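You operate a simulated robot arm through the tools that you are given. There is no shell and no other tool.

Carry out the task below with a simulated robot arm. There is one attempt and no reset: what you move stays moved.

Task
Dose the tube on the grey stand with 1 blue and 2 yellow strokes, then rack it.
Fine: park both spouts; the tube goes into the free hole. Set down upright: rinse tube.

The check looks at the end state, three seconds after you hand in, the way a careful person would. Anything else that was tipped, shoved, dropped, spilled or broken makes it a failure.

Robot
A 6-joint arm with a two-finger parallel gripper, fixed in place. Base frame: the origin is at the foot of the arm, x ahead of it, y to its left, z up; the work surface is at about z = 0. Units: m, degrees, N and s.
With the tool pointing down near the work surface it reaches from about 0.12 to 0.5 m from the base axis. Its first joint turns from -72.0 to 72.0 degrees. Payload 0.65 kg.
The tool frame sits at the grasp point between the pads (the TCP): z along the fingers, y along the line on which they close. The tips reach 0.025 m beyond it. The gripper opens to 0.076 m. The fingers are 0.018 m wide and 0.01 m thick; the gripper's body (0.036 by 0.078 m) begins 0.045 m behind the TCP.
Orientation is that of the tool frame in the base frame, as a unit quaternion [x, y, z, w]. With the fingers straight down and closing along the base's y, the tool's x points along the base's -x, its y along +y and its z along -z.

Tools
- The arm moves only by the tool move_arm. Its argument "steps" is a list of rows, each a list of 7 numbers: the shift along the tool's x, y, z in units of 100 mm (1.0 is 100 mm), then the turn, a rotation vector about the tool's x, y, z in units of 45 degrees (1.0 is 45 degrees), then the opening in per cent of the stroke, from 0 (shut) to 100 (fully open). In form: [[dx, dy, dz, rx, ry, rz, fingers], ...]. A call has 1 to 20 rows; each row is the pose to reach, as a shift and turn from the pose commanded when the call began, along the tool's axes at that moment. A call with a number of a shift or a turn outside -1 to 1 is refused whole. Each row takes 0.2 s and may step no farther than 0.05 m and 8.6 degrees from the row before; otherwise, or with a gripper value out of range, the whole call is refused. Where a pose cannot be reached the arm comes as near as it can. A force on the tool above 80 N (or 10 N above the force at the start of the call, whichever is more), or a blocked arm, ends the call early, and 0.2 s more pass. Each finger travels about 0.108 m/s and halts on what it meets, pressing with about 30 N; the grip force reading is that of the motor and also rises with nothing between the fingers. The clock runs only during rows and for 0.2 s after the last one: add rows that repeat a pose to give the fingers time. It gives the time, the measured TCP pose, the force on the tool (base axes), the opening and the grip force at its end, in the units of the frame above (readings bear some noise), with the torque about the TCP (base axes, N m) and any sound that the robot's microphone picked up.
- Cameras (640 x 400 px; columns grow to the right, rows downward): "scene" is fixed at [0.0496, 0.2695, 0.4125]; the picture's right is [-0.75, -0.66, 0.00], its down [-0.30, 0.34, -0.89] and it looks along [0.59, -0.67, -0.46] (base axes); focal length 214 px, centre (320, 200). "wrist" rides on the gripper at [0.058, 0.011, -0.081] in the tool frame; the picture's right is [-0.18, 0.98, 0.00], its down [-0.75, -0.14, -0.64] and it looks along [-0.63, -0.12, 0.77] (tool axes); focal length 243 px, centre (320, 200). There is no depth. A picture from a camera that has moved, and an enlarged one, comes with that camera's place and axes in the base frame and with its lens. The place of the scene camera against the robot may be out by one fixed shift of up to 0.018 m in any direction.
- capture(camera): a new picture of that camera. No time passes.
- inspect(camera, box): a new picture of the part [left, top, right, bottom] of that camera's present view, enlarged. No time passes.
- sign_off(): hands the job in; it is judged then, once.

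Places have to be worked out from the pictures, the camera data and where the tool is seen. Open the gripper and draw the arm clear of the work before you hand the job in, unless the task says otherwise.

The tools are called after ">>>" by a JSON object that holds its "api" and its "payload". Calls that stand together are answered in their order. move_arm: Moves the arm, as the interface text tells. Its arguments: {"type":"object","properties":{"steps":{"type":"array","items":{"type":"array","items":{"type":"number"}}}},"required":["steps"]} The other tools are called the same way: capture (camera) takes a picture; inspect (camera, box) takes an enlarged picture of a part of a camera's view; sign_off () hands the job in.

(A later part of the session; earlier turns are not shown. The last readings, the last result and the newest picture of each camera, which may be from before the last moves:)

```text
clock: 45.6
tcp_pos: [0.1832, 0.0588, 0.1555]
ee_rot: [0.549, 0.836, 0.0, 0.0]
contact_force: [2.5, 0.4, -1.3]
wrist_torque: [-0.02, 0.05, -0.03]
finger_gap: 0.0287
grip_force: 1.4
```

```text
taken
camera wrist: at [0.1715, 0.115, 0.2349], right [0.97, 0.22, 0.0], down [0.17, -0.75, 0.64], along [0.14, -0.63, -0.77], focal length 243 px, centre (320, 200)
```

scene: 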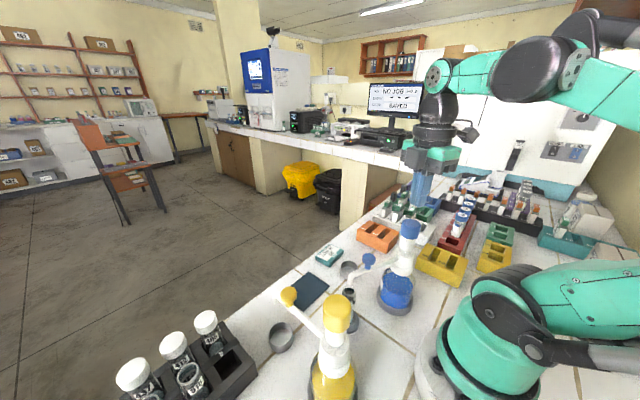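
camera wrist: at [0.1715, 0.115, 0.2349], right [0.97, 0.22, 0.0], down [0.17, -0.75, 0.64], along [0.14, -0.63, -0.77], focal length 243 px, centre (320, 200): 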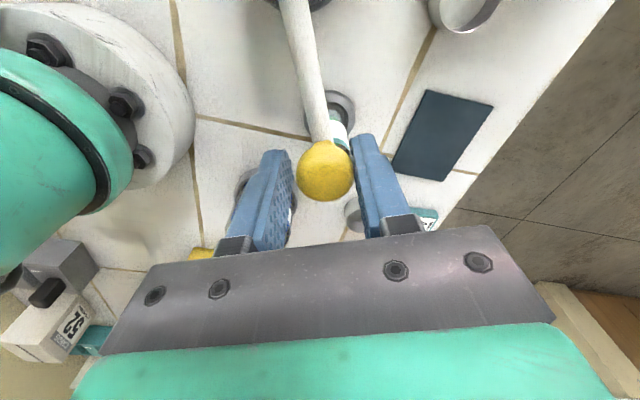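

Caged with a light touch on one finger. I swing the yellow spout back counter-clockwise to its cup.

>>> {"api": "move_arm", "payload": {"steps": [[0.002, 0.06, 0, 0, 0, -0.089, 36], [0.008, 0.12, 0, 0, 0, -0.178, 36], [0.019, 0.18, 0, 0, 0, -0.267, 36], [0.0335, 0.239, 0, 0, 0, -0.356, 36], [0.052, 0.297, 0, 0, 0, -0.444, 36], [0.075, 0.353, 0, 0, 0, -0.533, 36], [0.101, 0.407, 0, 0, 0, -0.622, 36], [0.132, 0.46, 0, 0, 0, -0.711, 36], [0.166, 0.51, 0, 0, 0, -0.8, 36], [0.203, 0.558, 0, 0, 0, -0.889, 36], [0.243, 0.603, 0, 0, 0, -0.978, 36]]}}

>>> {"api": "move_arm", "payload": {"steps": [[0.002, 0.06, 0, 0, 0, -0.089, 36], [0.008, 0.12, 0, 0, 0, -0.178, 36], [0.019, 0.18, 0, 0, 0, -0.267, 36], [0.0335, 0.239, 0, 0, 0, -0.356, 36], [0.052, 0.297, 0, 0, 0, -0.444, 36], [0.066, 0.333, 0, 0, 0, -0.5, 36], [0.069, 0.34, 0, 0, 0, -0.511, 36]]}}

>>> {"api": "capture", "payload": {"camera": "wrist"}}

>>> {"api": "inspect", "payload": {"camera": "scene", "box": [230, 240, 380, 400]}}

```text
clock: 48.0
tcp_pos: [0.229, 0.1059, 0.1563]
ee_rot: [0.195, 0.981, 0.0, 0.0]
contact_force: [0.1, -0.6, 0.7]
wrist_torque: [0.01, 0.03, -0.01]
finger_gap: 0.0278
grip_force: 0.0
```

```text
clock: 49.6
tcp_pos: [0.2357, 0.1409, 0.1567]
ee_rot: [-0.004, 1.0, 0.0, 0.0]
contact_force: [-0.4, 0.6, -0.1]
wrist_torque: [0.04, -0.03, 0.01]
finger_gap: 0.0273
grip_force: 0.1
```

```text
taken
camera wrist: at [0.1781, 0.1502, 0.236], right [0.17, 0.98, 0.0], down [0.75, -0.13, 0.64], along [0.63, -0.11, -0.77], focal length 243 px, centre (320, 200)
```

wrist: 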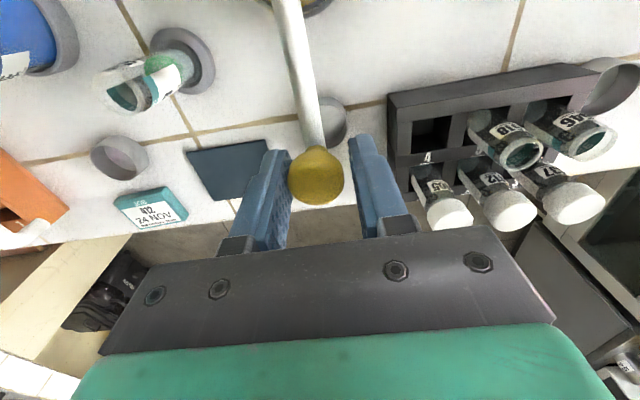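

```text
2.50 times, centred on (305, 320) of scene
camera zoom: at [0.0496, 0.2695, 0.4125], right [-0.75, -0.66, 0.0], down [-0.3, 0.34, -0.89], along [0.59, -0.67, -0.46], focal length 536 px, centre (358, -100)
```

zoom: 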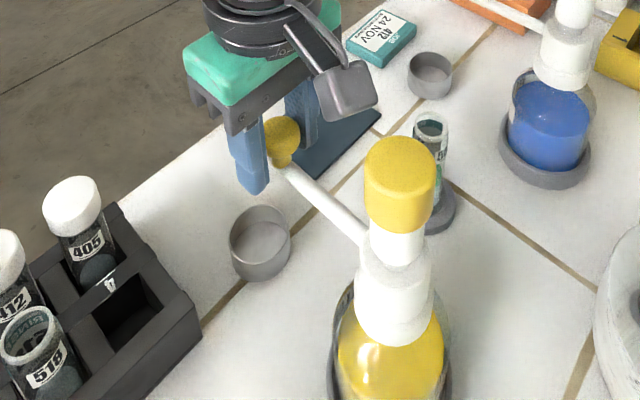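

The knob is about 1.5 mm short of its original parked place and no stop was felt yet. I nudge it slightly further.

>>> {"api": "move_arm", "payload": {"steps": [[0, 0.01, 0, 0, 0, 0, 36], [0, 0.02, 0, 0, 0, 0, 36], [0, 0.02, 0, 0, 0, 0, 36]]}}

>>> {"api": "inspect", "payload": {"camera": "scene", "box": [230, 240, 380, 400]}}

```text
clock: 50.4
tcp_pos: [0.2359, 0.1426, 0.156]
ee_rot: [-0.004, 1.0, 0.0, 0.0]
contact_force: [-0.5, -2.7, -0.3]
wrist_torque: [0.01, -0.02, -0.02]
finger_gap: 0.0293
grip_force: 1.5
```

```text
2.50 times, centred on (305, 320) of scene
camera zoom: at [0.0496, 0.2695, 0.4125], right [-0.75, -0.66, 0.0], down [-0.3, 0.34, -0.89], along [0.59, -0.67, -0.46], focal length 536 px, centre (358, -100)
```

zoom: 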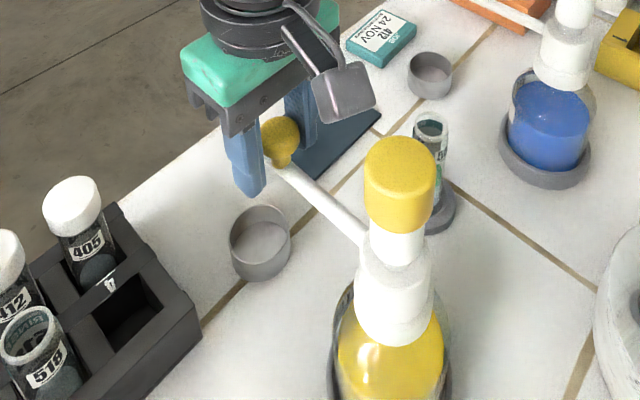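

A −2.7 N reaction with the fingers pushed open shows the yellow spout is at its park stop. I ease off, open and lift clear.

>>> {"api": "move_arm", "payload": {"steps": [[0, -0.015, 0, 0, 0, 0, 45], [0, -0.015, 0, 0, 0, 0, 70], [0, -0.015, 0, 0, 0, 0, 70], [0, -0.015, -0.3, 0, 0, 0, 70], [0, -0.015, -0.65, 0, 0, 0, 70], [0, -0.015, -1.0, 0, 0, 0, 70]]}}

>>> {"api": "capture", "payload": {"camera": "wrist"}}

>>> {"api": "inspect", "payload": {"camera": "scene", "box": [230, 240, 380, 400]}}

>>> {"api": "inspect", "payload": {"camera": "wrist", "box": [340, 30, 580, 160]}}

```text
clock: 51.8
tcp_pos: [0.2365, 0.1399, 0.2577]
ee_rot: [-0.005, 1.0, 0.0, 0.0]
contact_force: [0.3, -0.9, -0.2]
wrist_torque: [0.04, -0.02, 0.01]
finger_gap: 0.0533
grip_force: 0.0
```

```text
taken
camera wrist: at [0.1786, 0.1491, 0.3372], right [0.18, 0.98, 0.0], down [0.75, -0.14, 0.64], along [0.63, -0.11, -0.77], focal length 243 px, centre (320, 200)
```

wrist: 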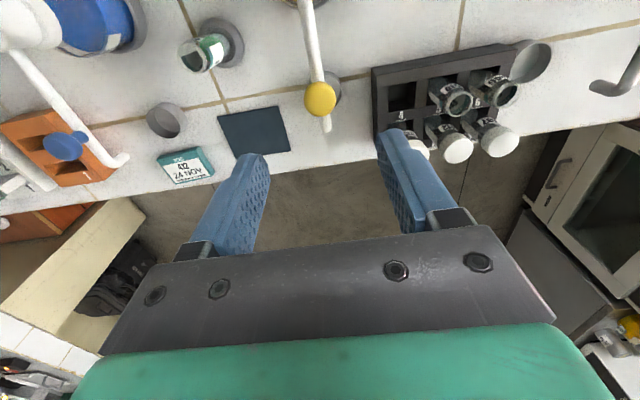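

```text
2.50 times, centred on (305, 320) of scene
camera zoom: at [0.0496, 0.2695, 0.4125], right [-0.75, -0.66, 0.0], down [-0.3, 0.34, -0.89], along [0.59, -0.67, -0.46], focal length 536 px, centre (358, -100)
```

zoom: 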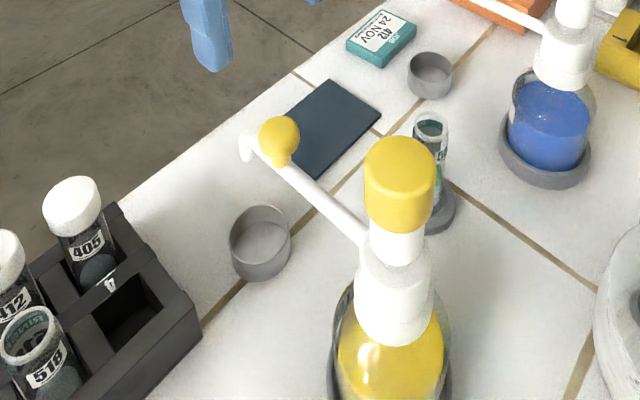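

```text
2.67 times, centred on (460, 95) of wrist
camera zoom: at [0.1786, 0.1491, 0.3372], right [0.18, 0.98, 0.0], down [0.75, -0.14, 0.64], along [0.63, -0.11, -0.77], focal length 647 px, centre (-53, 480)
```

zoom: 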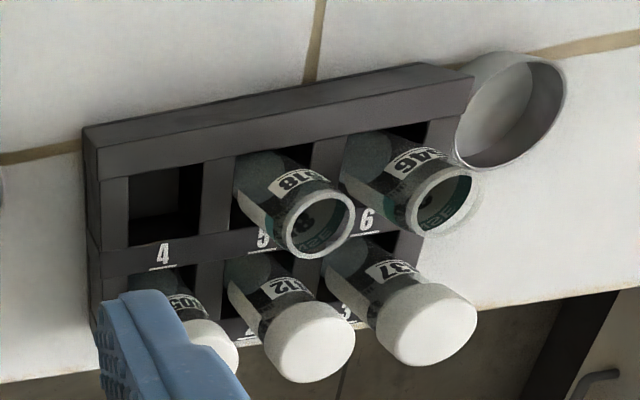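

Yellow is parked as at the start. Next, the tube: rack hole 4 measures (0.284, 0.228) with its top at z≈0.042, and the neighbouring tube 518's rim is at z≈0.087, the same as on the stand. I move above the tube.

>>> {"api": "move_arm", "payload": {"steps": [[0.1, -0.35, 0, 0, 0, 0.01, 70], [0.25, -0.75, 0, 0, 0, 0.011, 70], [0.38, -1.0, 0, 0, 0, 0.011, 70], [0.38, -1.0, 0, 0, 0, 0.011, 70]]}}

>>> {"api": "capture", "payload": {"camera": "wrist"}}

>>> {"api": "inspect", "payload": {"camera": "wrist", "box": [260, 0, 380, 100]}}

```text
clock: 52.8
tcp_pos: [0.1975, 0.0401, 0.2552]
ee_rot: [0.0, 1.0, 0.0, 0.0]
contact_force: [0.1, 0.4, 0.7]
wrist_torque: [-0.01, -0.01, 0.01]
finger_gap: 0.0532
grip_force: 0.1
```

```text
taken
camera wrist: at [0.1397, 0.05, 0.3353], right [0.18, 0.98, 0.0], down [0.75, -0.14, 0.64], along [0.63, -0.12, -0.77], focal length 243 px, centre (320, 200)
```

wrist: 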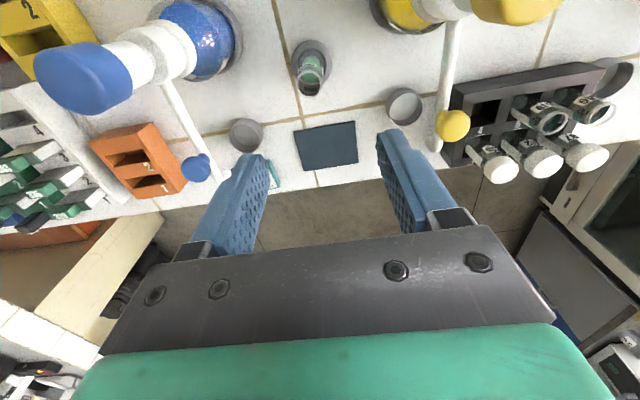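

```text
4.00 times, centred on (320, 50) of wrist
camera zoom: at [0.1397, 0.05, 0.3353], right [0.18, 0.98, 0.0], down [0.75, -0.14, 0.64], along [0.63, -0.12, -0.77], focal length 970 px, centre (320, 800)
```

zoom: 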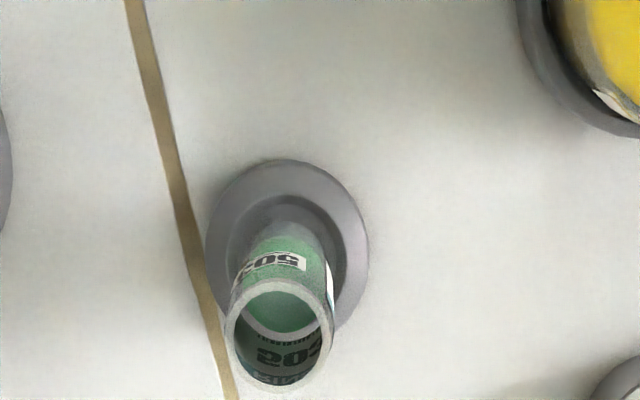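

The tube rim measures about (0.199, 0.029). I shift onto it and descend partway with the fingers open 53 mm.

>>> {"api": "move_arm", "payload": {"steps": [[-0.005, -0.11, 0, 0, 0, 0, 70], [-0.005, -0.11, 0.3, 0, 0, 0, 70], [-0.005, -0.11, 0.65, 0, 0, 0, 70], [-0.005, -0.11, 1.0, 0, 0, 0, 70], [-0.005, -0.11, 1.0, 0, 0, 0, 70]]}}

>>> {"api": "capture", "payload": {"camera": "wrist"}}

>>> {"api": "inspect", "payload": {"camera": "scene", "box": [290, 200, 410, 340]}}

```text
clock: 54.0
tcp_pos: [0.1987, 0.0292, 0.1554]
ee_rot: [0.0, 1.0, -0.001, 0.0]
contact_force: [-0.7, 0.5, 0.8]
wrist_torque: [0.0, -0.02, -0.03]
finger_gap: 0.0534
grip_force: 0.0
```

```text
taken
camera wrist: at [0.1403, 0.0388, 0.2355], right [0.18, 0.98, 0.0], down [0.75, -0.14, 0.64], along [0.63, -0.12, -0.77], focal length 243 px, centre (320, 200)
```

wrist: 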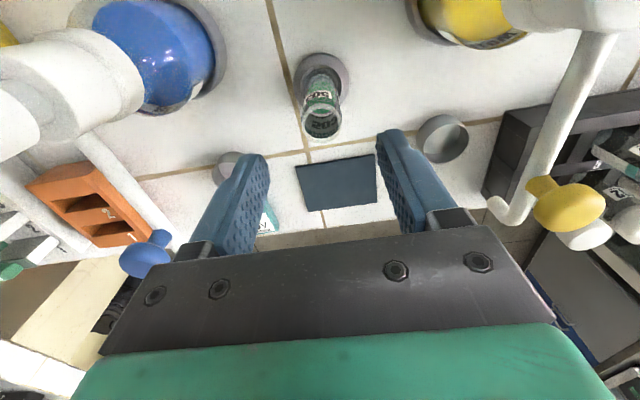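

```text
2.86 times, centred on (350, 270) of scene
camera zoom: at [0.0496, 0.2695, 0.4125], right [-0.75, -0.66, 0.0], down [-0.3, 0.34, -0.89], along [0.59, -0.67, -0.46], focal length 613 px, centre (234, 0)
```

zoom: 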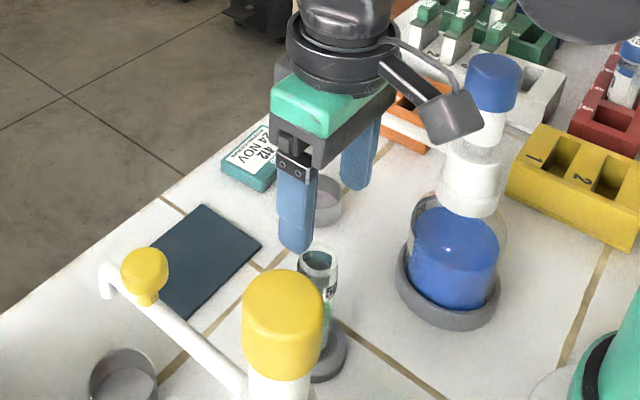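

The tube sits centred between the fingers. I descend to TCP z≈0.076, so the tips stop at ~0.051, above the rack-top height used later.

>>> {"api": "move_arm", "payload": {"steps": [[0, 0, 0.25, 0, 0, 0, 70], [0, 0, 0.5, 0, 0, 0, 70], [0, 0, 0.7, 0, 0, 0, 70], [0, 0, 0.79, 0, 0, 0, 70], [0, 0, 0.79, 0, 0, 0, 70]]}}

>>> {"api": "capture", "payload": {"camera": "wrist"}}

>>> {"api": "inspect", "payload": {"camera": "scene", "box": [290, 220, 410, 340]}}

```text
clock: 55.2
tcp_pos: [0.1977, 0.0289, 0.0781]
ee_rot: [0.0, 1.0, 0.0, 0.0]
contact_force: [1.0, -0.2, -0.5]
wrist_torque: [0.02, 0.01, -0.03]
finger_gap: 0.0531
grip_force: 0.2
```

```text
taken
camera wrist: at [0.1411, 0.0388, 0.1576], right [0.18, 0.98, 0.0], down [0.75, -0.14, 0.64], along [0.63, -0.12, -0.77], focal length 243 px, centre (320, 200)
```

wrist: 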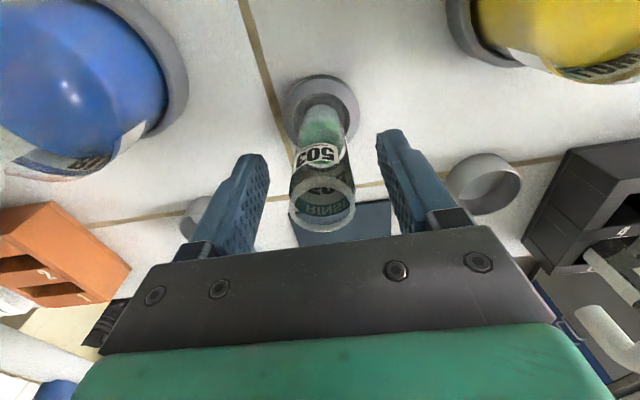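

```text
3.33 times, centred on (350, 280) of scene
camera zoom: at [0.0496, 0.2695, 0.4125], right [-0.75, -0.66, 0.0], down [-0.3, 0.34, -0.89], along [0.59, -0.67, -0.46], focal length 715 px, centre (220, -67)
```

zoom: 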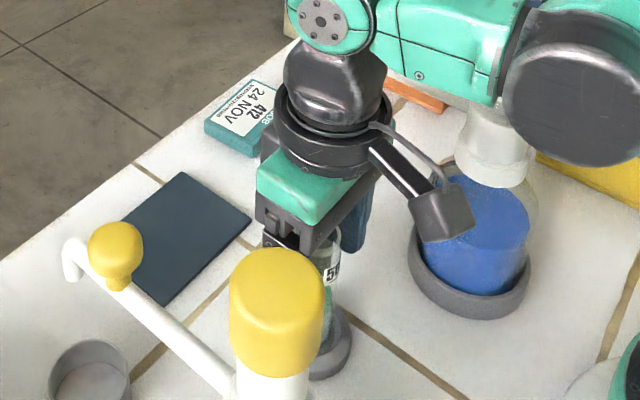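

Rim is at about (0.198, 0.029, 0.091), centred between the pads. I close on the tube gently.

>>> {"api": "move_arm", "payload": {"steps": [[0, 0, 0, 0, 0, 0, 55], [0, 0, 0, 0, 0, 0, 42], [0, 0, 0, 0, 0, 0, 34], [0, 0, 0, 0, 0, 0, 28], [0, 0, 0, 0, 0, 0, 22], [0, 0, 0, 0, 0, 0, 22]]}}

>>> {"api": "capture", "payload": {"camera": "wrist"}}

```text
clock: 56.6
tcp_pos: [0.1989, 0.0283, 0.0774]
ee_rot: [0.0, 1.0, 0.0, 0.0]
contact_force: [0.9, -0.3, -0.1]
wrist_torque: [0.02, 0.0, -0.01]
finger_gap: 0.0244
grip_force: 30.0
```

```text
taken
camera wrist: at [0.1411, 0.0388, 0.1578], right [0.18, 0.98, 0.0], down [0.75, -0.14, 0.64], along [0.63, -0.12, -0.77], focal length 243 px, centre (320, 200)
```

wrist: 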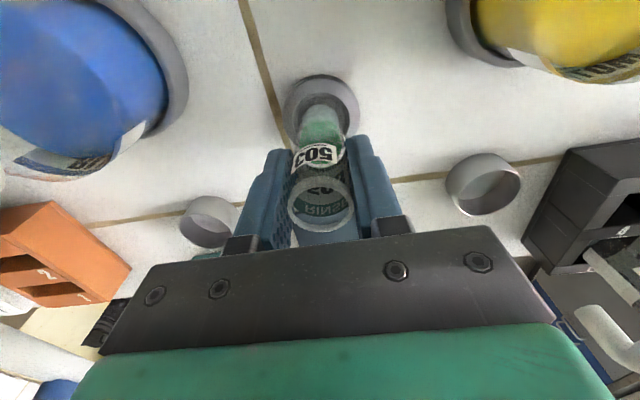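

Firm grip: 24.4 mm gap at 30 N. I lift straight up smoothly.

>>> {"api": "move_arm", "payload": {"steps": [[0, 0, -0.03, 0, 0, 0, 22], [0, 0, -0.1, 0, 0, 0, 22], [0, 0, -0.22, 0, 0, 0, 22], [0, 0, -0.38, 0, 0, 0, 22], [0, 0, -0.56, 0, 0, 0, 22], [0, 0, -0.74, 0, 0, 0, 22], [0, 0, -0.88, 0, 0, 0, 22], [0, 0, -0.96, 0, 0, 0, 22], [0, 0, -1.0, 0, 0, 0, 22]]}}

>>> {"api": "capture", "payload": {"camera": "wrist"}}

>>> {"api": "capture", "payload": {"camera": "scene"}}

```text
clock: 58.6
tcp_pos: [0.2, 0.0299, 0.1773]
ee_rot: [0.0, 1.0, 0.0, 0.0]
contact_force: [0.1, 0.1, -1.5]
wrist_torque: [0.0, 0.0, 0.03]
finger_gap: 0.0244
grip_force: 30.4
```

```text
taken
camera wrist: at [0.1417, 0.0388, 0.2572], right [0.18, 0.98, 0.0], down [0.75, -0.14, 0.64], along [0.63, -0.12, -0.77], focal length 243 px, centre (320, 200)
```

wrist: 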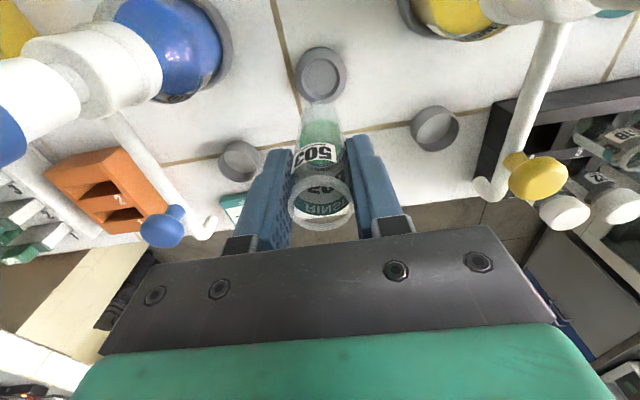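

```text
taken
```

scene: 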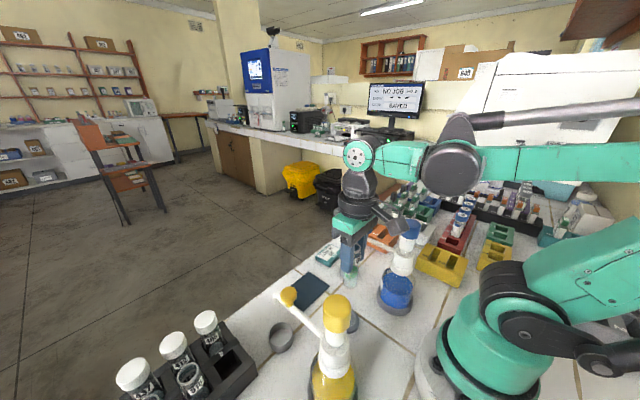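

The tube came out of the stand cleanly and upright. I continue up to z≈0.28 to clear the spouts.

>>> {"api": "move_arm", "payload": {"steps": [[0, 0, -0.03, 0, 0, 0, 22], [0, 0, -0.1, 0, 0, 0, 22], [0, 0, -0.22, 0, 0, 0, 22], [0, 0, -0.38, 0, 0, 0, 22], [0, 0, -0.56, 0, 0, 0, 22], [0, 0, -0.74, 0, 0, 0, 22], [0, 0, -0.88, 0, 0, 0, 22], [0, 0, -0.96, 0, 0, 0, 22], [0, 0, -1.0, 0, 0, 0, 22]]}}

>>> {"api": "inspect", "payload": {"camera": "scene", "box": [310, 180, 450, 330]}}

```text
clock: 60.6
tcp_pos: [0.1987, 0.0292, 0.2782]
ee_rot: [0.0, 1.0, -0.001, 0.001]
contact_force: [0.0, -0.1, -0.6]
wrist_torque: [-0.02, -0.04, -0.01]
finger_gap: 0.0247
grip_force: 30.1
```

```text
2.67 times, centred on (380, 255) of scene
camera zoom: at [0.0496, 0.2695, 0.4125], right [-0.75, -0.66, 0.0], down [-0.3, 0.34, -0.89], along [0.59, -0.67, -0.46], focal length 572 px, centre (160, 53)
```

zoom: 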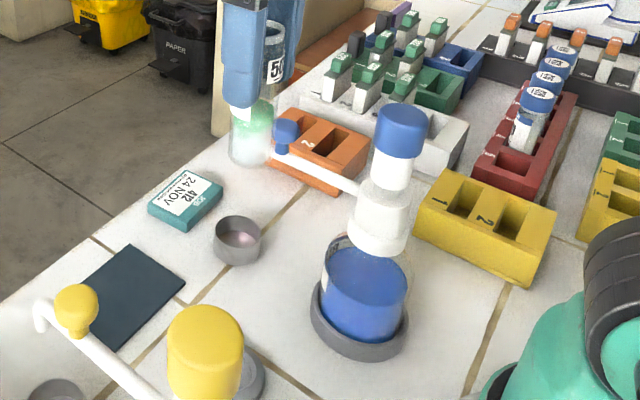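

Everything else is undisturbed. I carry the tube toward the rack at this height in smooth steps.

>>> {"api": "move_arm", "payload": {"steps": [[-0.02, 0.04, 0, 0, 0, 0, 22], [-0.06, 0.14, 0, 0, 0, 0, 22], [-0.13, 0.3, 0, 0, 0, 0, 22], [-0.21, 0.48, 0, 0, 0, 0, 22], [-0.29, 0.67, 0, 0, 0, 0, 22], [-0.36, 0.84, 0, 0, 0, 0, 22], [-0.41, 0.95, 0, 0, 0, 0, 22], [-0.43, 1.0, 0, 0, 0, 0, 22]]}}

>>> {"api": "move_arm", "payload": {"steps": [[-0.02, 0.04, 0, 0, 0, 0, 22], [-0.06, 0.14, 0, 0, 0, 0, 22], [-0.13, 0.3, 0, 0, 0, 0, 22], [-0.21, 0.48, 0, 0, 0, 0, 22], [-0.29, 0.67, 0, 0, 0, 0, 22], [-0.36, 0.84, 0, 0, 0, 0, 22], [-0.4, 0.94, 0, 0, 0, 0, 22], [-0.42, 0.99, 0, 0, 0, 0, 22], [-0.42, 0.99, 0, 0, 0, 0, 22]]}}

>>> {"api": "capture", "payload": {"camera": "wrist"}}

>>> {"api": "inspect", "payload": {"camera": "wrist", "box": [260, 0, 460, 150]}}

>>> {"api": "capture", "payload": {"camera": "scene"}}

```text
clock: 62.4
tcp_pos: [0.2431, 0.1314, 0.2787]
ee_rot: [0.0, 1.0, 0.0, 0.0]
contact_force: [-0.5, 0.2, 0.5]
wrist_torque: [0.01, -0.01, 0.0]
finger_gap: 0.0244
grip_force: 29.8
```

```text
clock: 64.4
tcp_pos: [0.2848, 0.2295, 0.2775]
ee_rot: [0.0, 1.0, 0.001, -0.001]
contact_force: [0.8, -0.1, -0.2]
wrist_torque: [-0.01, -0.01, 0.02]
finger_gap: 0.0244
grip_force: 29.3
```

```text
taken
camera wrist: at [0.2268, 0.239, 0.3572], right [0.18, 0.98, 0.0], down [0.75, -0.14, 0.64], along [0.63, -0.12, -0.77], focal length 243 px, centre (320, 200)
```

wrist: 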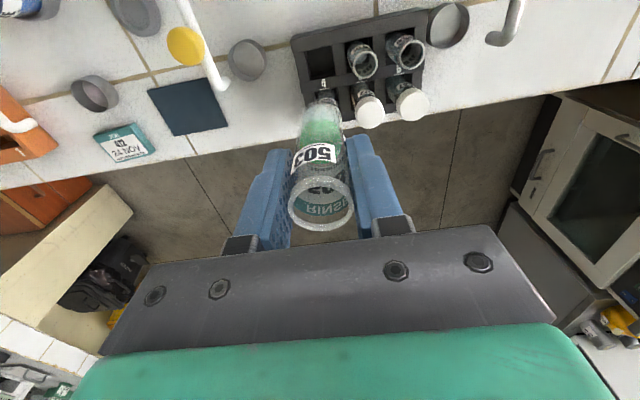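

```text
2.67 times, centred on (360, 75) of wrist
camera zoom: at [0.2268, 0.239, 0.3572], right [0.18, 0.98, 0.0], down [0.75, -0.14, 0.64], along [0.63, -0.12, -0.77], focal length 647 px, centre (213, 533)
```

zoom: 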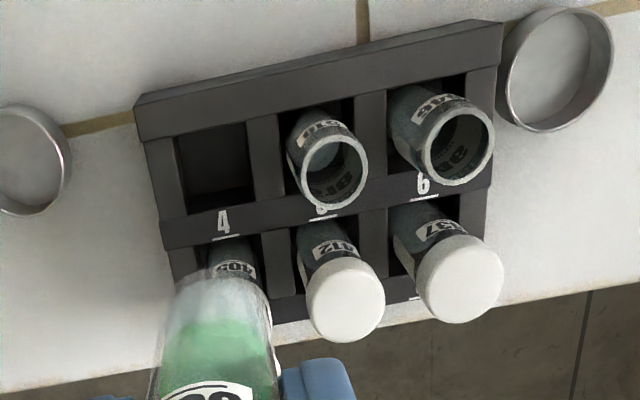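

```text
taken
```

scene: 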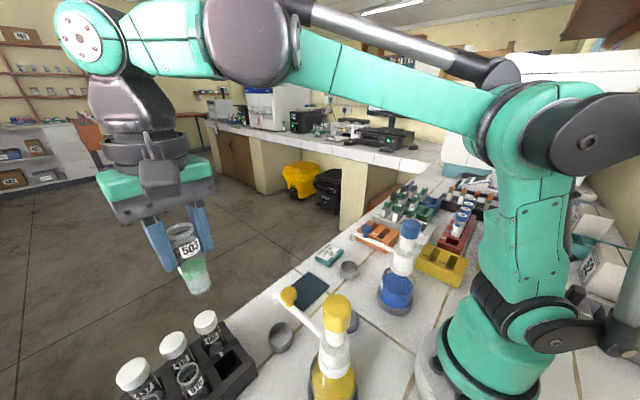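

Hole 4 measures (0.284, 0.229), directly under the held tube, with ~3.5 mm clearance per side. I descend 10 cm and re-check.

>>> {"api": "move_arm", "payload": {"steps": [[0, 0, 0.04, 0, 0, 0, 22], [0, 0, 0.14, 0, 0, 0, 22], [0, 0, 0.3, 0, 0, 0, 22], [0, 0, 0.48, 0, 0, 0, 22], [0, 0, 0.66, 0, 0, 0, 22], [0, 0, 0.82, 0, 0, 0, 22], [0, 0, 0.94, 0, 0, 0, 22], [0, 0, 1.0, 0, 0, 0, 22], [0, 0, 1.0, 0, 0, 0, 22]]}}

>>> {"api": "capture", "payload": {"camera": "wrist"}}

>>> {"api": "inspect", "payload": {"camera": "wrist", "box": [250, 20, 450, 170]}}

>>> {"api": "inspect", "payload": {"camera": "scene", "box": [110, 240, 290, 400]}}

```text
clock: 66.4
tcp_pos: [0.2837, 0.2297, 0.1763]
ee_rot: [0.0, 1.0, -0.001, 0.001]
contact_force: [0.0, -0.7, -0.5]
wrist_torque: [-0.03, -0.01, -0.02]
finger_gap: 0.0243
grip_force: 30.2
```

```text
taken
camera wrist: at [0.2264, 0.2387, 0.2562], right [0.18, 0.98, 0.0], down [0.75, -0.14, 0.64], along [0.63, -0.12, -0.77], focal length 243 px, centre (320, 200)
```

wrist: 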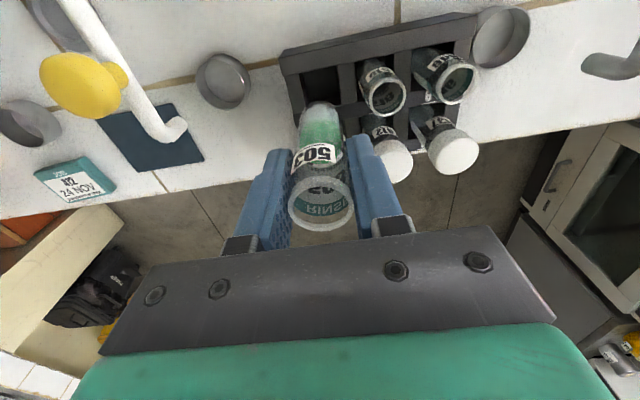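

```text
2.67 times, centred on (350, 95) of wrist
camera zoom: at [0.2264, 0.2387, 0.2562], right [0.18, 0.98, 0.0], down [0.75, -0.14, 0.64], along [0.63, -0.12, -0.77], focal length 647 px, centre (240, 480)
```

zoom: 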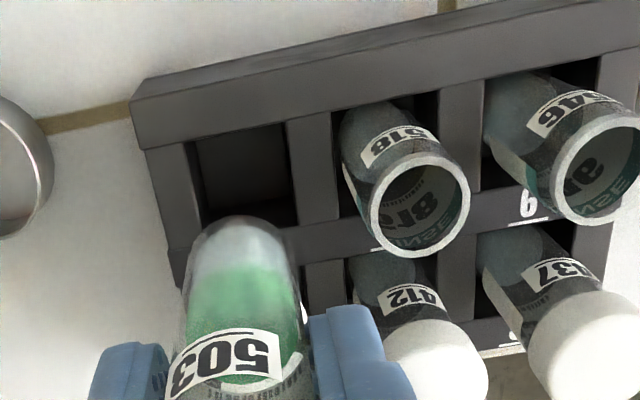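

```text
2.50 times, centred on (200, 320) of scene
camera zoom: at [0.0496, 0.2695, 0.4125], right [-0.75, -0.66, 0.0], down [-0.3, 0.34, -0.89], along [0.59, -0.67, -0.46], focal length 536 px, centre (620, -100)
```

zoom: 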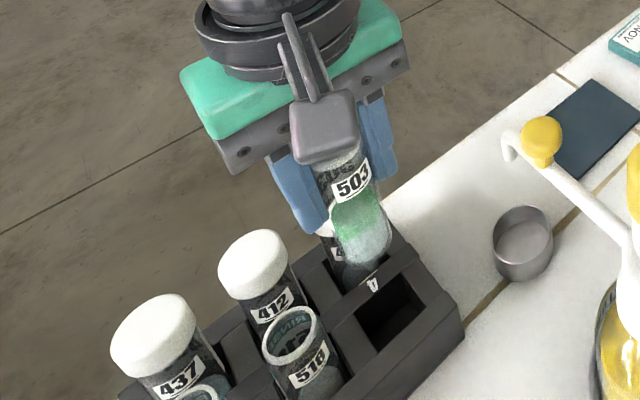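

Tube and hole line up in both directions. I lower slowly so the tube bottom enters the hole, watching the forces.

>>> {"api": "move_arm", "payload": {"steps": [[0, 0, 0.06, 0, 0, 0, 22], [0, 0, 0.18, 0, 0, 0, 22], [0, 0, 0.32, 0, 0, 0, 22], [0, 0, 0.46, 0, 0, 0, 22], [0, 0, 0.58, 0, 0, 0, 22], [0, 0, 0.66, 0, 0, 0, 22], [0, 0, 0.72, 0, 0, 0, 22], [0, 0, 0.77, 0, 0, 0, 22]]}}

>>> {"api": "capture", "payload": {"camera": "wrist"}}

>>> {"api": "inspect", "payload": {"camera": "scene", "box": [110, 260, 290, 400]}}

```text
clock: 68.2
tcp_pos: [0.2838, 0.2284, 0.0998]
ee_rot: [0.001, 1.0, 0.0, 0.0]
contact_force: [-0.4, -0.3, -0.5]
wrist_torque: [-0.01, 0.01, -0.01]
finger_gap: 0.0245
grip_force: 29.8
```

```text
taken
camera wrist: at [0.2262, 0.2383, 0.1801], right [0.18, 0.98, 0.0], down [0.75, -0.14, 0.64], along [0.63, -0.12, -0.77], focal length 243 px, centre (320, 200)
```

wrist: 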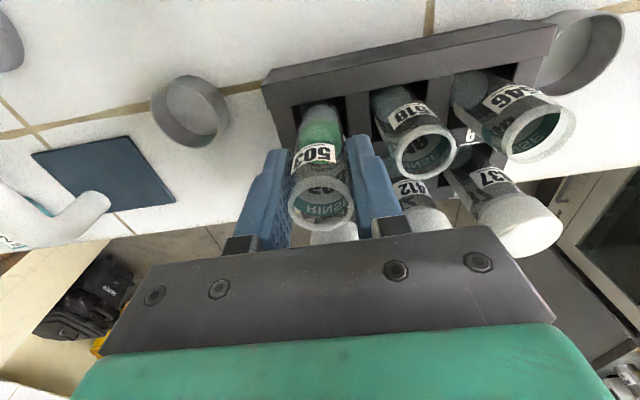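

```text
2.86 times, centred on (200, 330) of scene
camera zoom: at [0.0496, 0.2695, 0.4125], right [-0.75, -0.66, 0.0], down [-0.3, 0.34, -0.89], along [0.59, -0.67, -0.46], focal length 613 px, centre (663, -171)
```

zoom: 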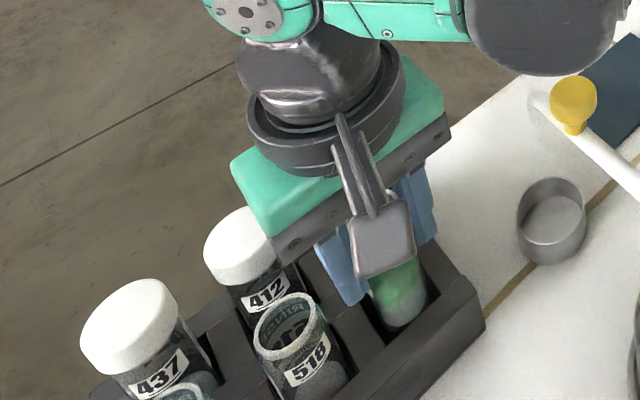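

No contact so far and the tube is inside the hole. I lower the last ~2 cm slowly.

>>> {"api": "move_arm", "payload": {"steps": [[0, 0, 0.05, 0, 0, 0, 22], [0, 0, 0.1, 0, 0, 0, 22], [0, 0, 0.14, 0, 0, 0, 22], [0, 0, 0.17, 0, 0, 0, 22], [0, 0, 0.19, 0, 0, 0, 22], [0, 0, 0.2, 0, 0, 0, 22]]}}

>>> {"api": "capture", "payload": {"camera": "wrist"}}

>>> {"api": "inspect", "payload": {"camera": "scene", "box": [110, 260, 290, 400]}}

```text
clock: 69.6
tcp_pos: [0.2839, 0.2292, 0.082]
ee_rot: [0.0, 1.0, 0.0, -0.001]
contact_force: [-0.3, 0.2, -4.3]
wrist_torque: [0.03, 0.03, 0.0]
finger_gap: 0.0243
grip_force: 29.7
```

```text
taken
camera wrist: at [0.2267, 0.2378, 0.1607], right [0.18, 0.98, 0.0], down [0.75, -0.14, 0.64], along [0.63, -0.12, -0.77], focal length 243 px, centre (320, 200)
```

wrist: 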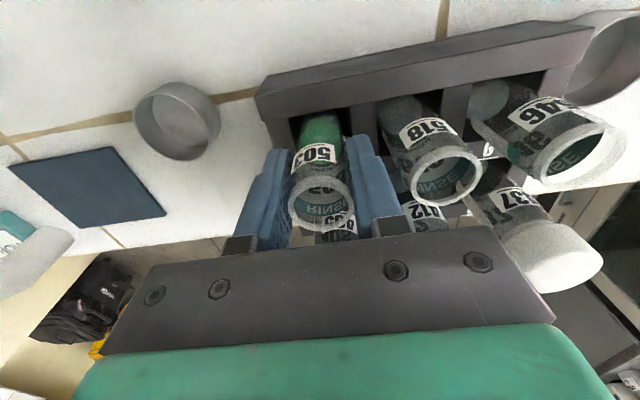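

```text
2.86 times, centred on (200, 330) of scene
camera zoom: at [0.0496, 0.2695, 0.4125], right [-0.75, -0.66, 0.0], down [-0.3, 0.34, -0.89], along [0.59, -0.67, -0.46], focal length 613 px, centre (663, -171)
```

zoom: 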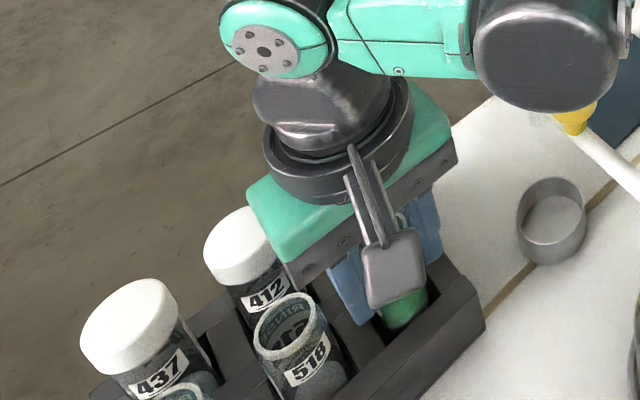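

The z-force reads −4.3 N, which I want to re-measure at rest before going on. I hold the pose briefly.

>>> {"api": "move_arm", "payload": {"steps": [[0, 0, 0, 0, 0, 0, 22], [0, 0, 0, 0, 0, 0, 22]]}}

>>> {"api": "inspect", "payload": {"camera": "wrist", "box": [230, 80, 470, 260]}}

```text
clock: 70.2
tcp_pos: [0.2836, 0.2279, 0.0812]
ee_rot: [0.0, 1.0, 0.0, 0.0]
contact_force: [0.2, 0.4, -4.0]
wrist_torque: [-0.04, 0.01, -0.01]
finger_gap: 0.0244
grip_force: 30.1
```

```text
2.22 times, centred on (350, 170) of wrist
camera zoom: at [0.2267, 0.2378, 0.1608], right [0.18, 0.98, 0.0], down [0.75, -0.14, 0.64], along [0.63, -0.12, -0.77], focal length 539 px, centre (253, 267)
```

zoom: 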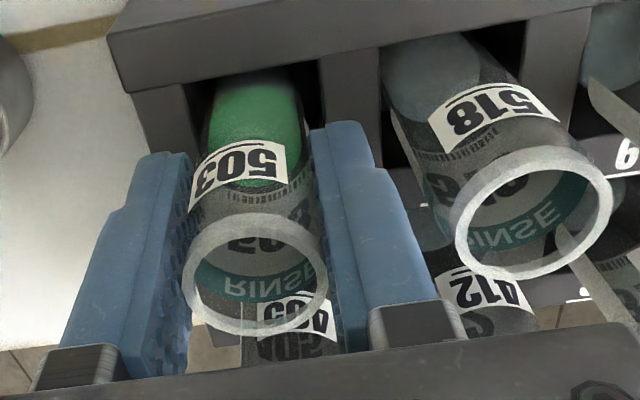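

The reading persists, and the arm's forearm plane passes over the yellow bottle at this reach. I look at the whole scene to check the arm is not touching the pump.

>>> {"api": "capture", "payload": {"camera": "scene"}}

>>> {"api": "inspect", "payload": {"camera": "scene", "box": [220, 200, 440, 400]}}

>>> {"api": "capture", "payload": {"camera": "wrist"}}

```text
taken
```

scene: 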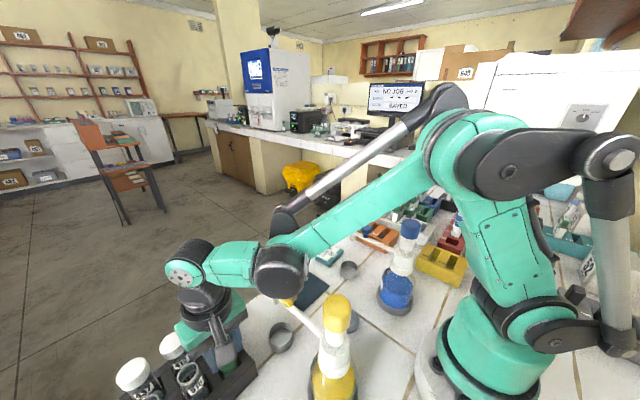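

```text
2.00 times, centred on (330, 300) of scene
camera zoom: at [0.0496, 0.2695, 0.4125], right [-0.75, -0.66, 0.0], down [-0.3, 0.34, -0.89], along [0.59, -0.67, -0.46], focal length 429 px, centre (300, 0)
```

zoom: 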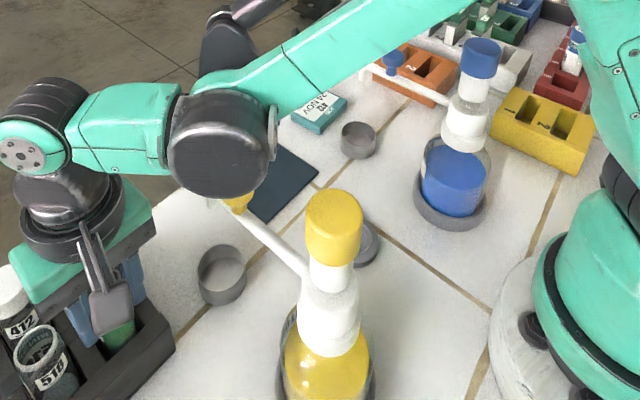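

```text
taken
camera wrist: at [0.2267, 0.2378, 0.1608], right [0.18, 0.98, 0.0], down [0.75, -0.14, 0.64], along [0.63, -0.12, -0.77], focal length 243 px, centre (320, 200)
```

wrist: 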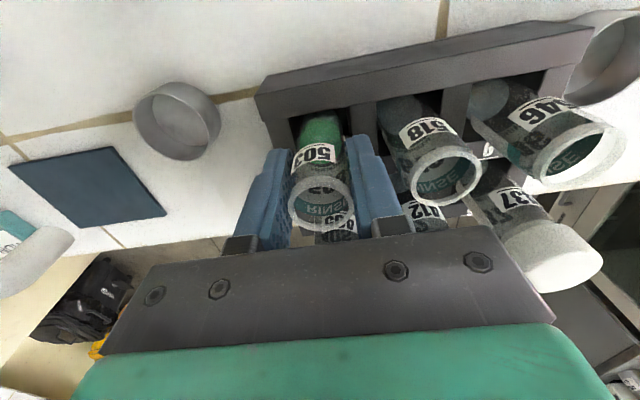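

The arm clears the pump and knob by centimetres and the yellow cap hasn't moved. To understand the −4 N reading I raise 2 mm and re-read.

>>> {"api": "move_arm", "payload": {"steps": [[0, 0, -0.01, 0, 0, 0, 22], [0, 0, -0.02, 0, 0, 0, 22], [0, 0, -0.02, 0, 0, 0, 22]]}}

>>> {"api": "inspect", "payload": {"camera": "wrist", "box": [230, 80, 470, 260]}}

```text
clock: 71.0
tcp_pos: [0.2848, 0.23, 0.0821]
ee_rot: [0.0, 1.0, -0.001, 0.0]
contact_force: [-0.3, 0.3, -3.7]
wrist_torque: [0.0, 0.06, -0.01]
finger_gap: 0.0244
grip_force: 30.0
```

```text
2.22 times, centred on (350, 170) of wrist
camera zoom: at [0.2272, 0.2383, 0.1627], right [0.18, 0.98, 0.0], down [0.75, -0.14, 0.64], along [0.63, -0.12, -0.77], focal length 539 px, centre (253, 267)
```

zoom: 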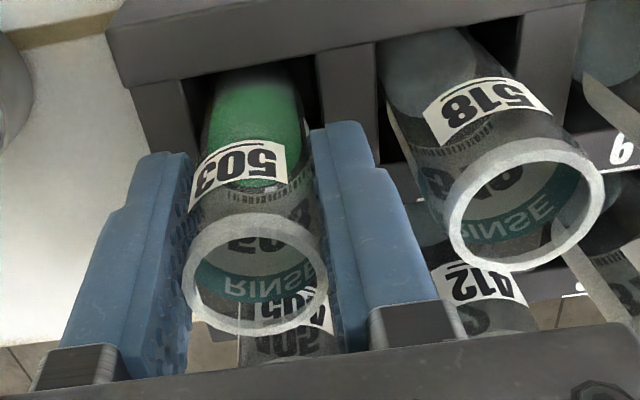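

The reading barely changes with 2 mm, so it isn't a stiff contact. I raise back 2 cm to where it read −0.5 N to see whether it goes away.

>>> {"api": "move_arm", "payload": {"steps": [[0, 0, -0.04, 0, 0, 0, 22], [0, 0, -0.09, 0, 0, 0, 22], [0, 0, -0.14, 0, 0, 0, 22], [0, 0, -0.18, 0, 0, 0, 22], [0, 0, -0.18, 0, 0, 0, 22]]}}

>>> {"api": "capture", "payload": {"camera": "scene"}}

>>> {"api": "inspect", "payload": {"camera": "scene", "box": [110, 260, 290, 400]}}

```text
clock: 72.2
tcp_pos: [0.2847, 0.2285, 0.1001]
ee_rot: [0.001, 1.0, 0.001, 0.0]
contact_force: [-0.6, -0.1, -0.5]
wrist_torque: [0.0, -0.01, 0.01]
finger_gap: 0.0243
grip_force: 29.6
```

```text
taken
```

scene: 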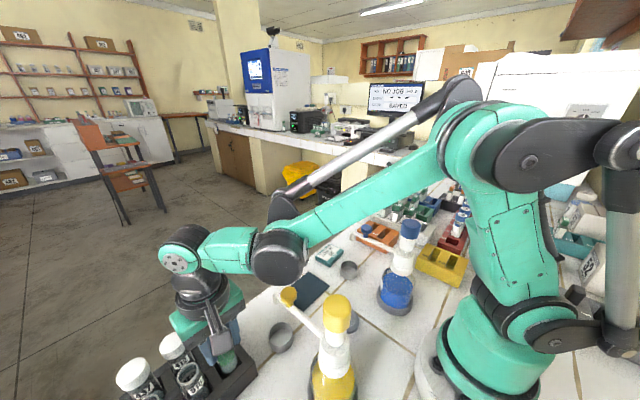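

```text
2.86 times, centred on (200, 330) of scene
camera zoom: at [0.0496, 0.2695, 0.4125], right [-0.75, -0.66, 0.0], down [-0.3, 0.34, -0.89], along [0.59, -0.67, -0.46], focal length 613 px, centre (663, -171)
```

zoom: 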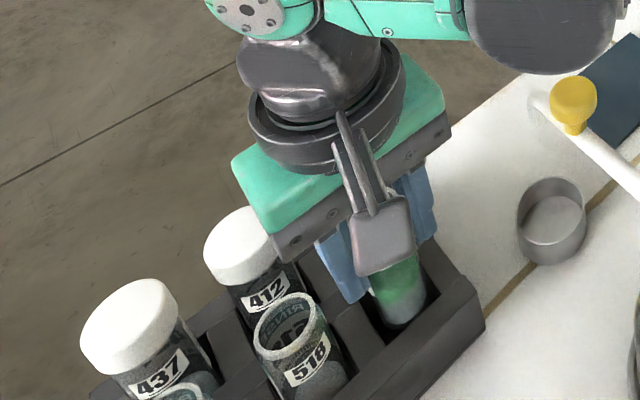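

Back up it reads −0.5 N again, and the torque about the tube axis was ~0, so nothing on the side is touching; something acts along the tube itself near the seat. I go down again in stages, reading as I go.

>>> {"api": "move_arm", "payload": {"steps": [[0, 0, 0.04, 0, 0, 0, 22], [0, 0, 0.08, 0, 0, 0, 22], [0, 0, 0.1, 0, 0, 0, 22], [0, 0, 0.1, 0, 0, 0, 22]]}}

>>> {"api": "move_arm", "payload": {"steps": [[0, 0, 0.03, 0, 0, 0, 22], [0, 0, 0.06, 0, 0, 0, 22], [0, 0, 0.08, 0, 0, 0, 22], [0, 0, 0.08, 0, 0, 0, 22]]}}

>>> {"api": "capture", "payload": {"camera": "wrist"}}

```text
clock: 73.2
tcp_pos: [0.2841, 0.2282, 0.0895]
ee_rot: [0.0, 1.0, 0.0, 0.001]
contact_force: [0.2, 0.5, -0.3]
wrist_torque: [-0.01, -0.01, -0.01]
finger_gap: 0.0247
grip_force: 30.1
```

```text
clock: 74.2
tcp_pos: [0.2835, 0.2295, 0.0816]
ee_rot: [0.001, 1.0, 0.001, 0.0]
contact_force: [-0.1, 1.0, -2.8]
wrist_torque: [-0.02, 0.0, -0.03]
finger_gap: 0.0242
grip_force: 29.8
```

```text
taken
camera wrist: at [0.2266, 0.2384, 0.1618], right [0.18, 0.98, 0.0], down [0.75, -0.14, 0.64], along [0.63, -0.12, -0.77], focal length 243 px, centre (320, 200)
```

wrist: 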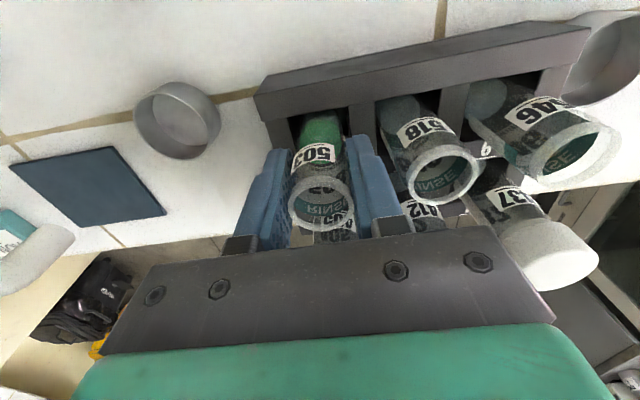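

The downward pull starts only in the last few mm, like a soft seat drawing the tube in. I continue in 1–1.5 mm steps looking for floor contact.

>>> {"api": "move_arm", "payload": {"steps": [[0, 0, 0.01, 0, 0, 0, 22], [0, 0, 0.02, 0, 0, 0, 22], [0, 0, 0.03, 0, 0, 0, 22], [0, 0, 0.03, 0, 0, 0, 22]]}}

>>> {"api": "inspect", "payload": {"camera": "wrist", "box": [230, 60, 470, 260]}}

```text
clock: 75.2
tcp_pos: [0.2845, 0.2293, 0.0784]
ee_rot: [0.0, 1.0, 0.0, 0.0]
contact_force: [-0.6, 0.9, -3.3]
wrist_torque: [-0.02, 0.01, 0.0]
finger_gap: 0.0244
grip_force: 30.4
```

```text
2.00 times, centred on (350, 160) of wrist
camera zoom: at [0.2267, 0.2382, 0.1588], right [0.18, 0.98, 0.0], down [0.75, -0.14, 0.64], along [0.63, -0.12, -0.77], focal length 485 px, centre (260, 280)
```

zoom: 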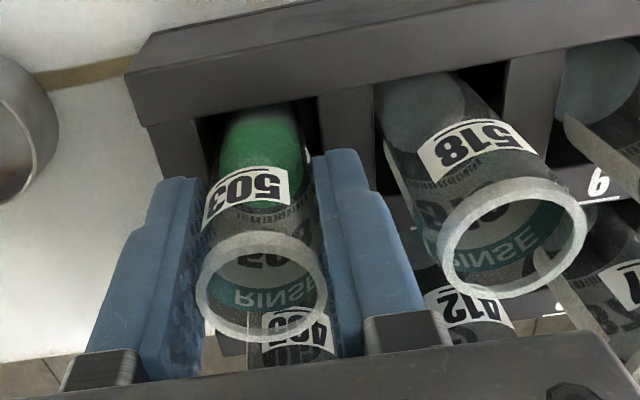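

The held rim is about 3 mm above tube 518's rim, so it isn't seated yet. I lower another 3 mm in 1 mm steps.

>>> {"api": "move_arm", "payload": {"steps": [[0, 0, 0.01, 0, 0, 0, 22], [0, 0, 0.02, 0, 0, 0, 22], [0, 0, 0.02, 0, 0, 0, 22]]}}

>>> {"api": "move_arm", "payload": {"steps": [[0, 0, 0.005, 0, 0, 0, 22], [0, 0, 0.01, 0, 0, 0, 22], [0, 0, 0.01, 0, 0, 0, 22]]}}

>>> {"api": "inspect", "payload": {"camera": "wrist", "box": [230, 60, 470, 260]}}

>>> {"api": "inspect", "payload": {"camera": "scene", "box": [110, 260, 290, 400]}}

```text
clock: 76.0
tcp_pos: [0.2843, 0.2278, 0.0767]
ee_rot: [0.0, 1.0, 0.0, 0.0]
contact_force: [-0.2, -0.1, -0.8]
wrist_torque: [0.0, 0.04, -0.01]
finger_gap: 0.0246
grip_force: 30.0
```

```text
clock: 76.8
tcp_pos: [0.2845, 0.2289, 0.0756]
ee_rot: [0.001, 1.0, 0.0, -0.001]
contact_force: [-0.2, 0.7, -0.6]
wrist_torque: [-0.02, 0.01, 0.04]
finger_gap: 0.0245
grip_force: 30.3
```

```text
2.00 times, centred on (350, 160) of wrist
camera zoom: at [0.2269, 0.2381, 0.1559], right [0.18, 0.98, 0.0], down [0.75, -0.14, 0.64], along [0.63, -0.12, -0.77], focal length 485 px, centre (260, 280)
```

zoom: 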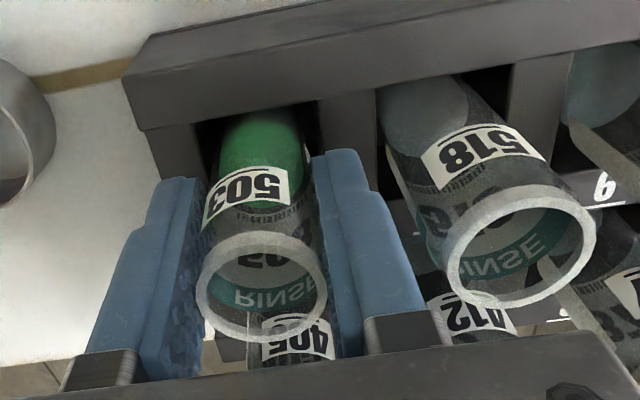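

```text
2.86 times, centred on (200, 330) of scene
camera zoom: at [0.0496, 0.2695, 0.4125], right [-0.75, -0.66, 0.0], down [-0.3, 0.34, -0.89], along [0.59, -0.67, -0.46], focal length 613 px, centre (663, -171)
```

zoom: 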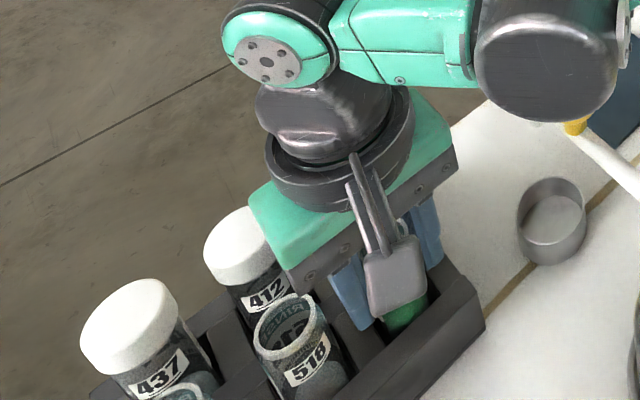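

The pull has vanished (−0.6 N, just the tube's weight) and the rims are now within ~1 mm. I lower one more millimetre to feel the floor.

>>> {"api": "move_arm", "payload": {"steps": [[0, 0, 0.005, 0, 0, 0, 22], [0, 0, 0.01, 0, 0, 0, 22], [0, 0, 0.01, 0, 0, 0, 22]]}}

```text
clock: 77.6
tcp_pos: [0.2848, 0.2283, 0.076]
ee_rot: [0.0, 1.0, 0.0, 0.0]
contact_force: [-1.9, -1.3, 23.7]
wrist_torque: [-0.12, 0.13, 0.02]
finger_gap: 0.0244
grip_force: 30.6
```

Floor contact (+23.7 N): the tube is seated. I back off about 0.8 mm to relieve the load, then open the fingers only slightly.

>>> {"api": "move_arm", "payload": {"steps": [[0, 0, -0.008, 0, 0, 0, 22], [0, 0, -0.008, 0, 0, 0, 22]]}}

>>> {"api": "move_arm", "payload": {"steps": [[0, 0, 0, 0, 0, 0, 30], [0, 0, 0, 0, 0, 0, 34], [0, 0, 0, 0, 0, 0, 38], [0, 0, 0, 0, 0, 0, 42], [0, 0, 0, 0, 0, 0, 42]]}}

>>> {"api": "inspect", "payload": {"camera": "wrist", "box": [230, 60, 470, 260]}}

```text
clock: 78.2
tcp_pos: [0.2847, 0.2293, 0.0754]
ee_rot: [0.0, 1.0, 0.0, 0.0]
contact_force: [-0.2, -0.2, -0.9]
wrist_torque: [-0.02, 0.02, 0.03]
finger_gap: 0.0244
grip_force: 29.7
```

```text
clock: 79.4
tcp_pos: [0.2843, 0.2281, 0.0769]
ee_rot: [0.0, 1.0, 0.001, 0.0]
contact_force: [-0.3, 0.4, 0.2]
wrist_torque: [-0.01, 0.0, -0.01]
finger_gap: 0.0318
grip_force: 0.1
```

```text
2.00 times, centred on (350, 160) of wrist
camera zoom: at [0.2273, 0.2383, 0.1558], right [0.18, 0.98, 0.0], down [0.75, -0.14, 0.64], along [0.63, -0.12, -0.77], focal length 485 px, centre (260, 280)
```

zoom: 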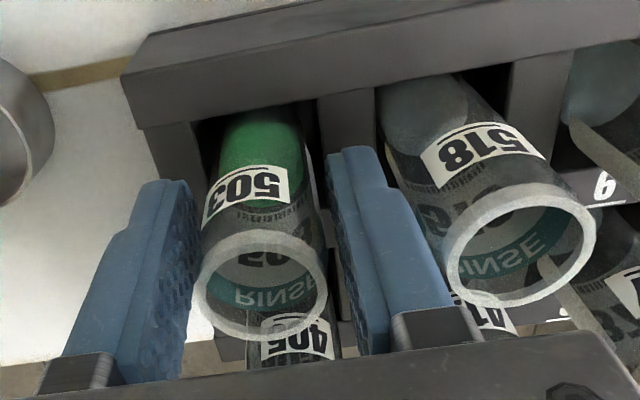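

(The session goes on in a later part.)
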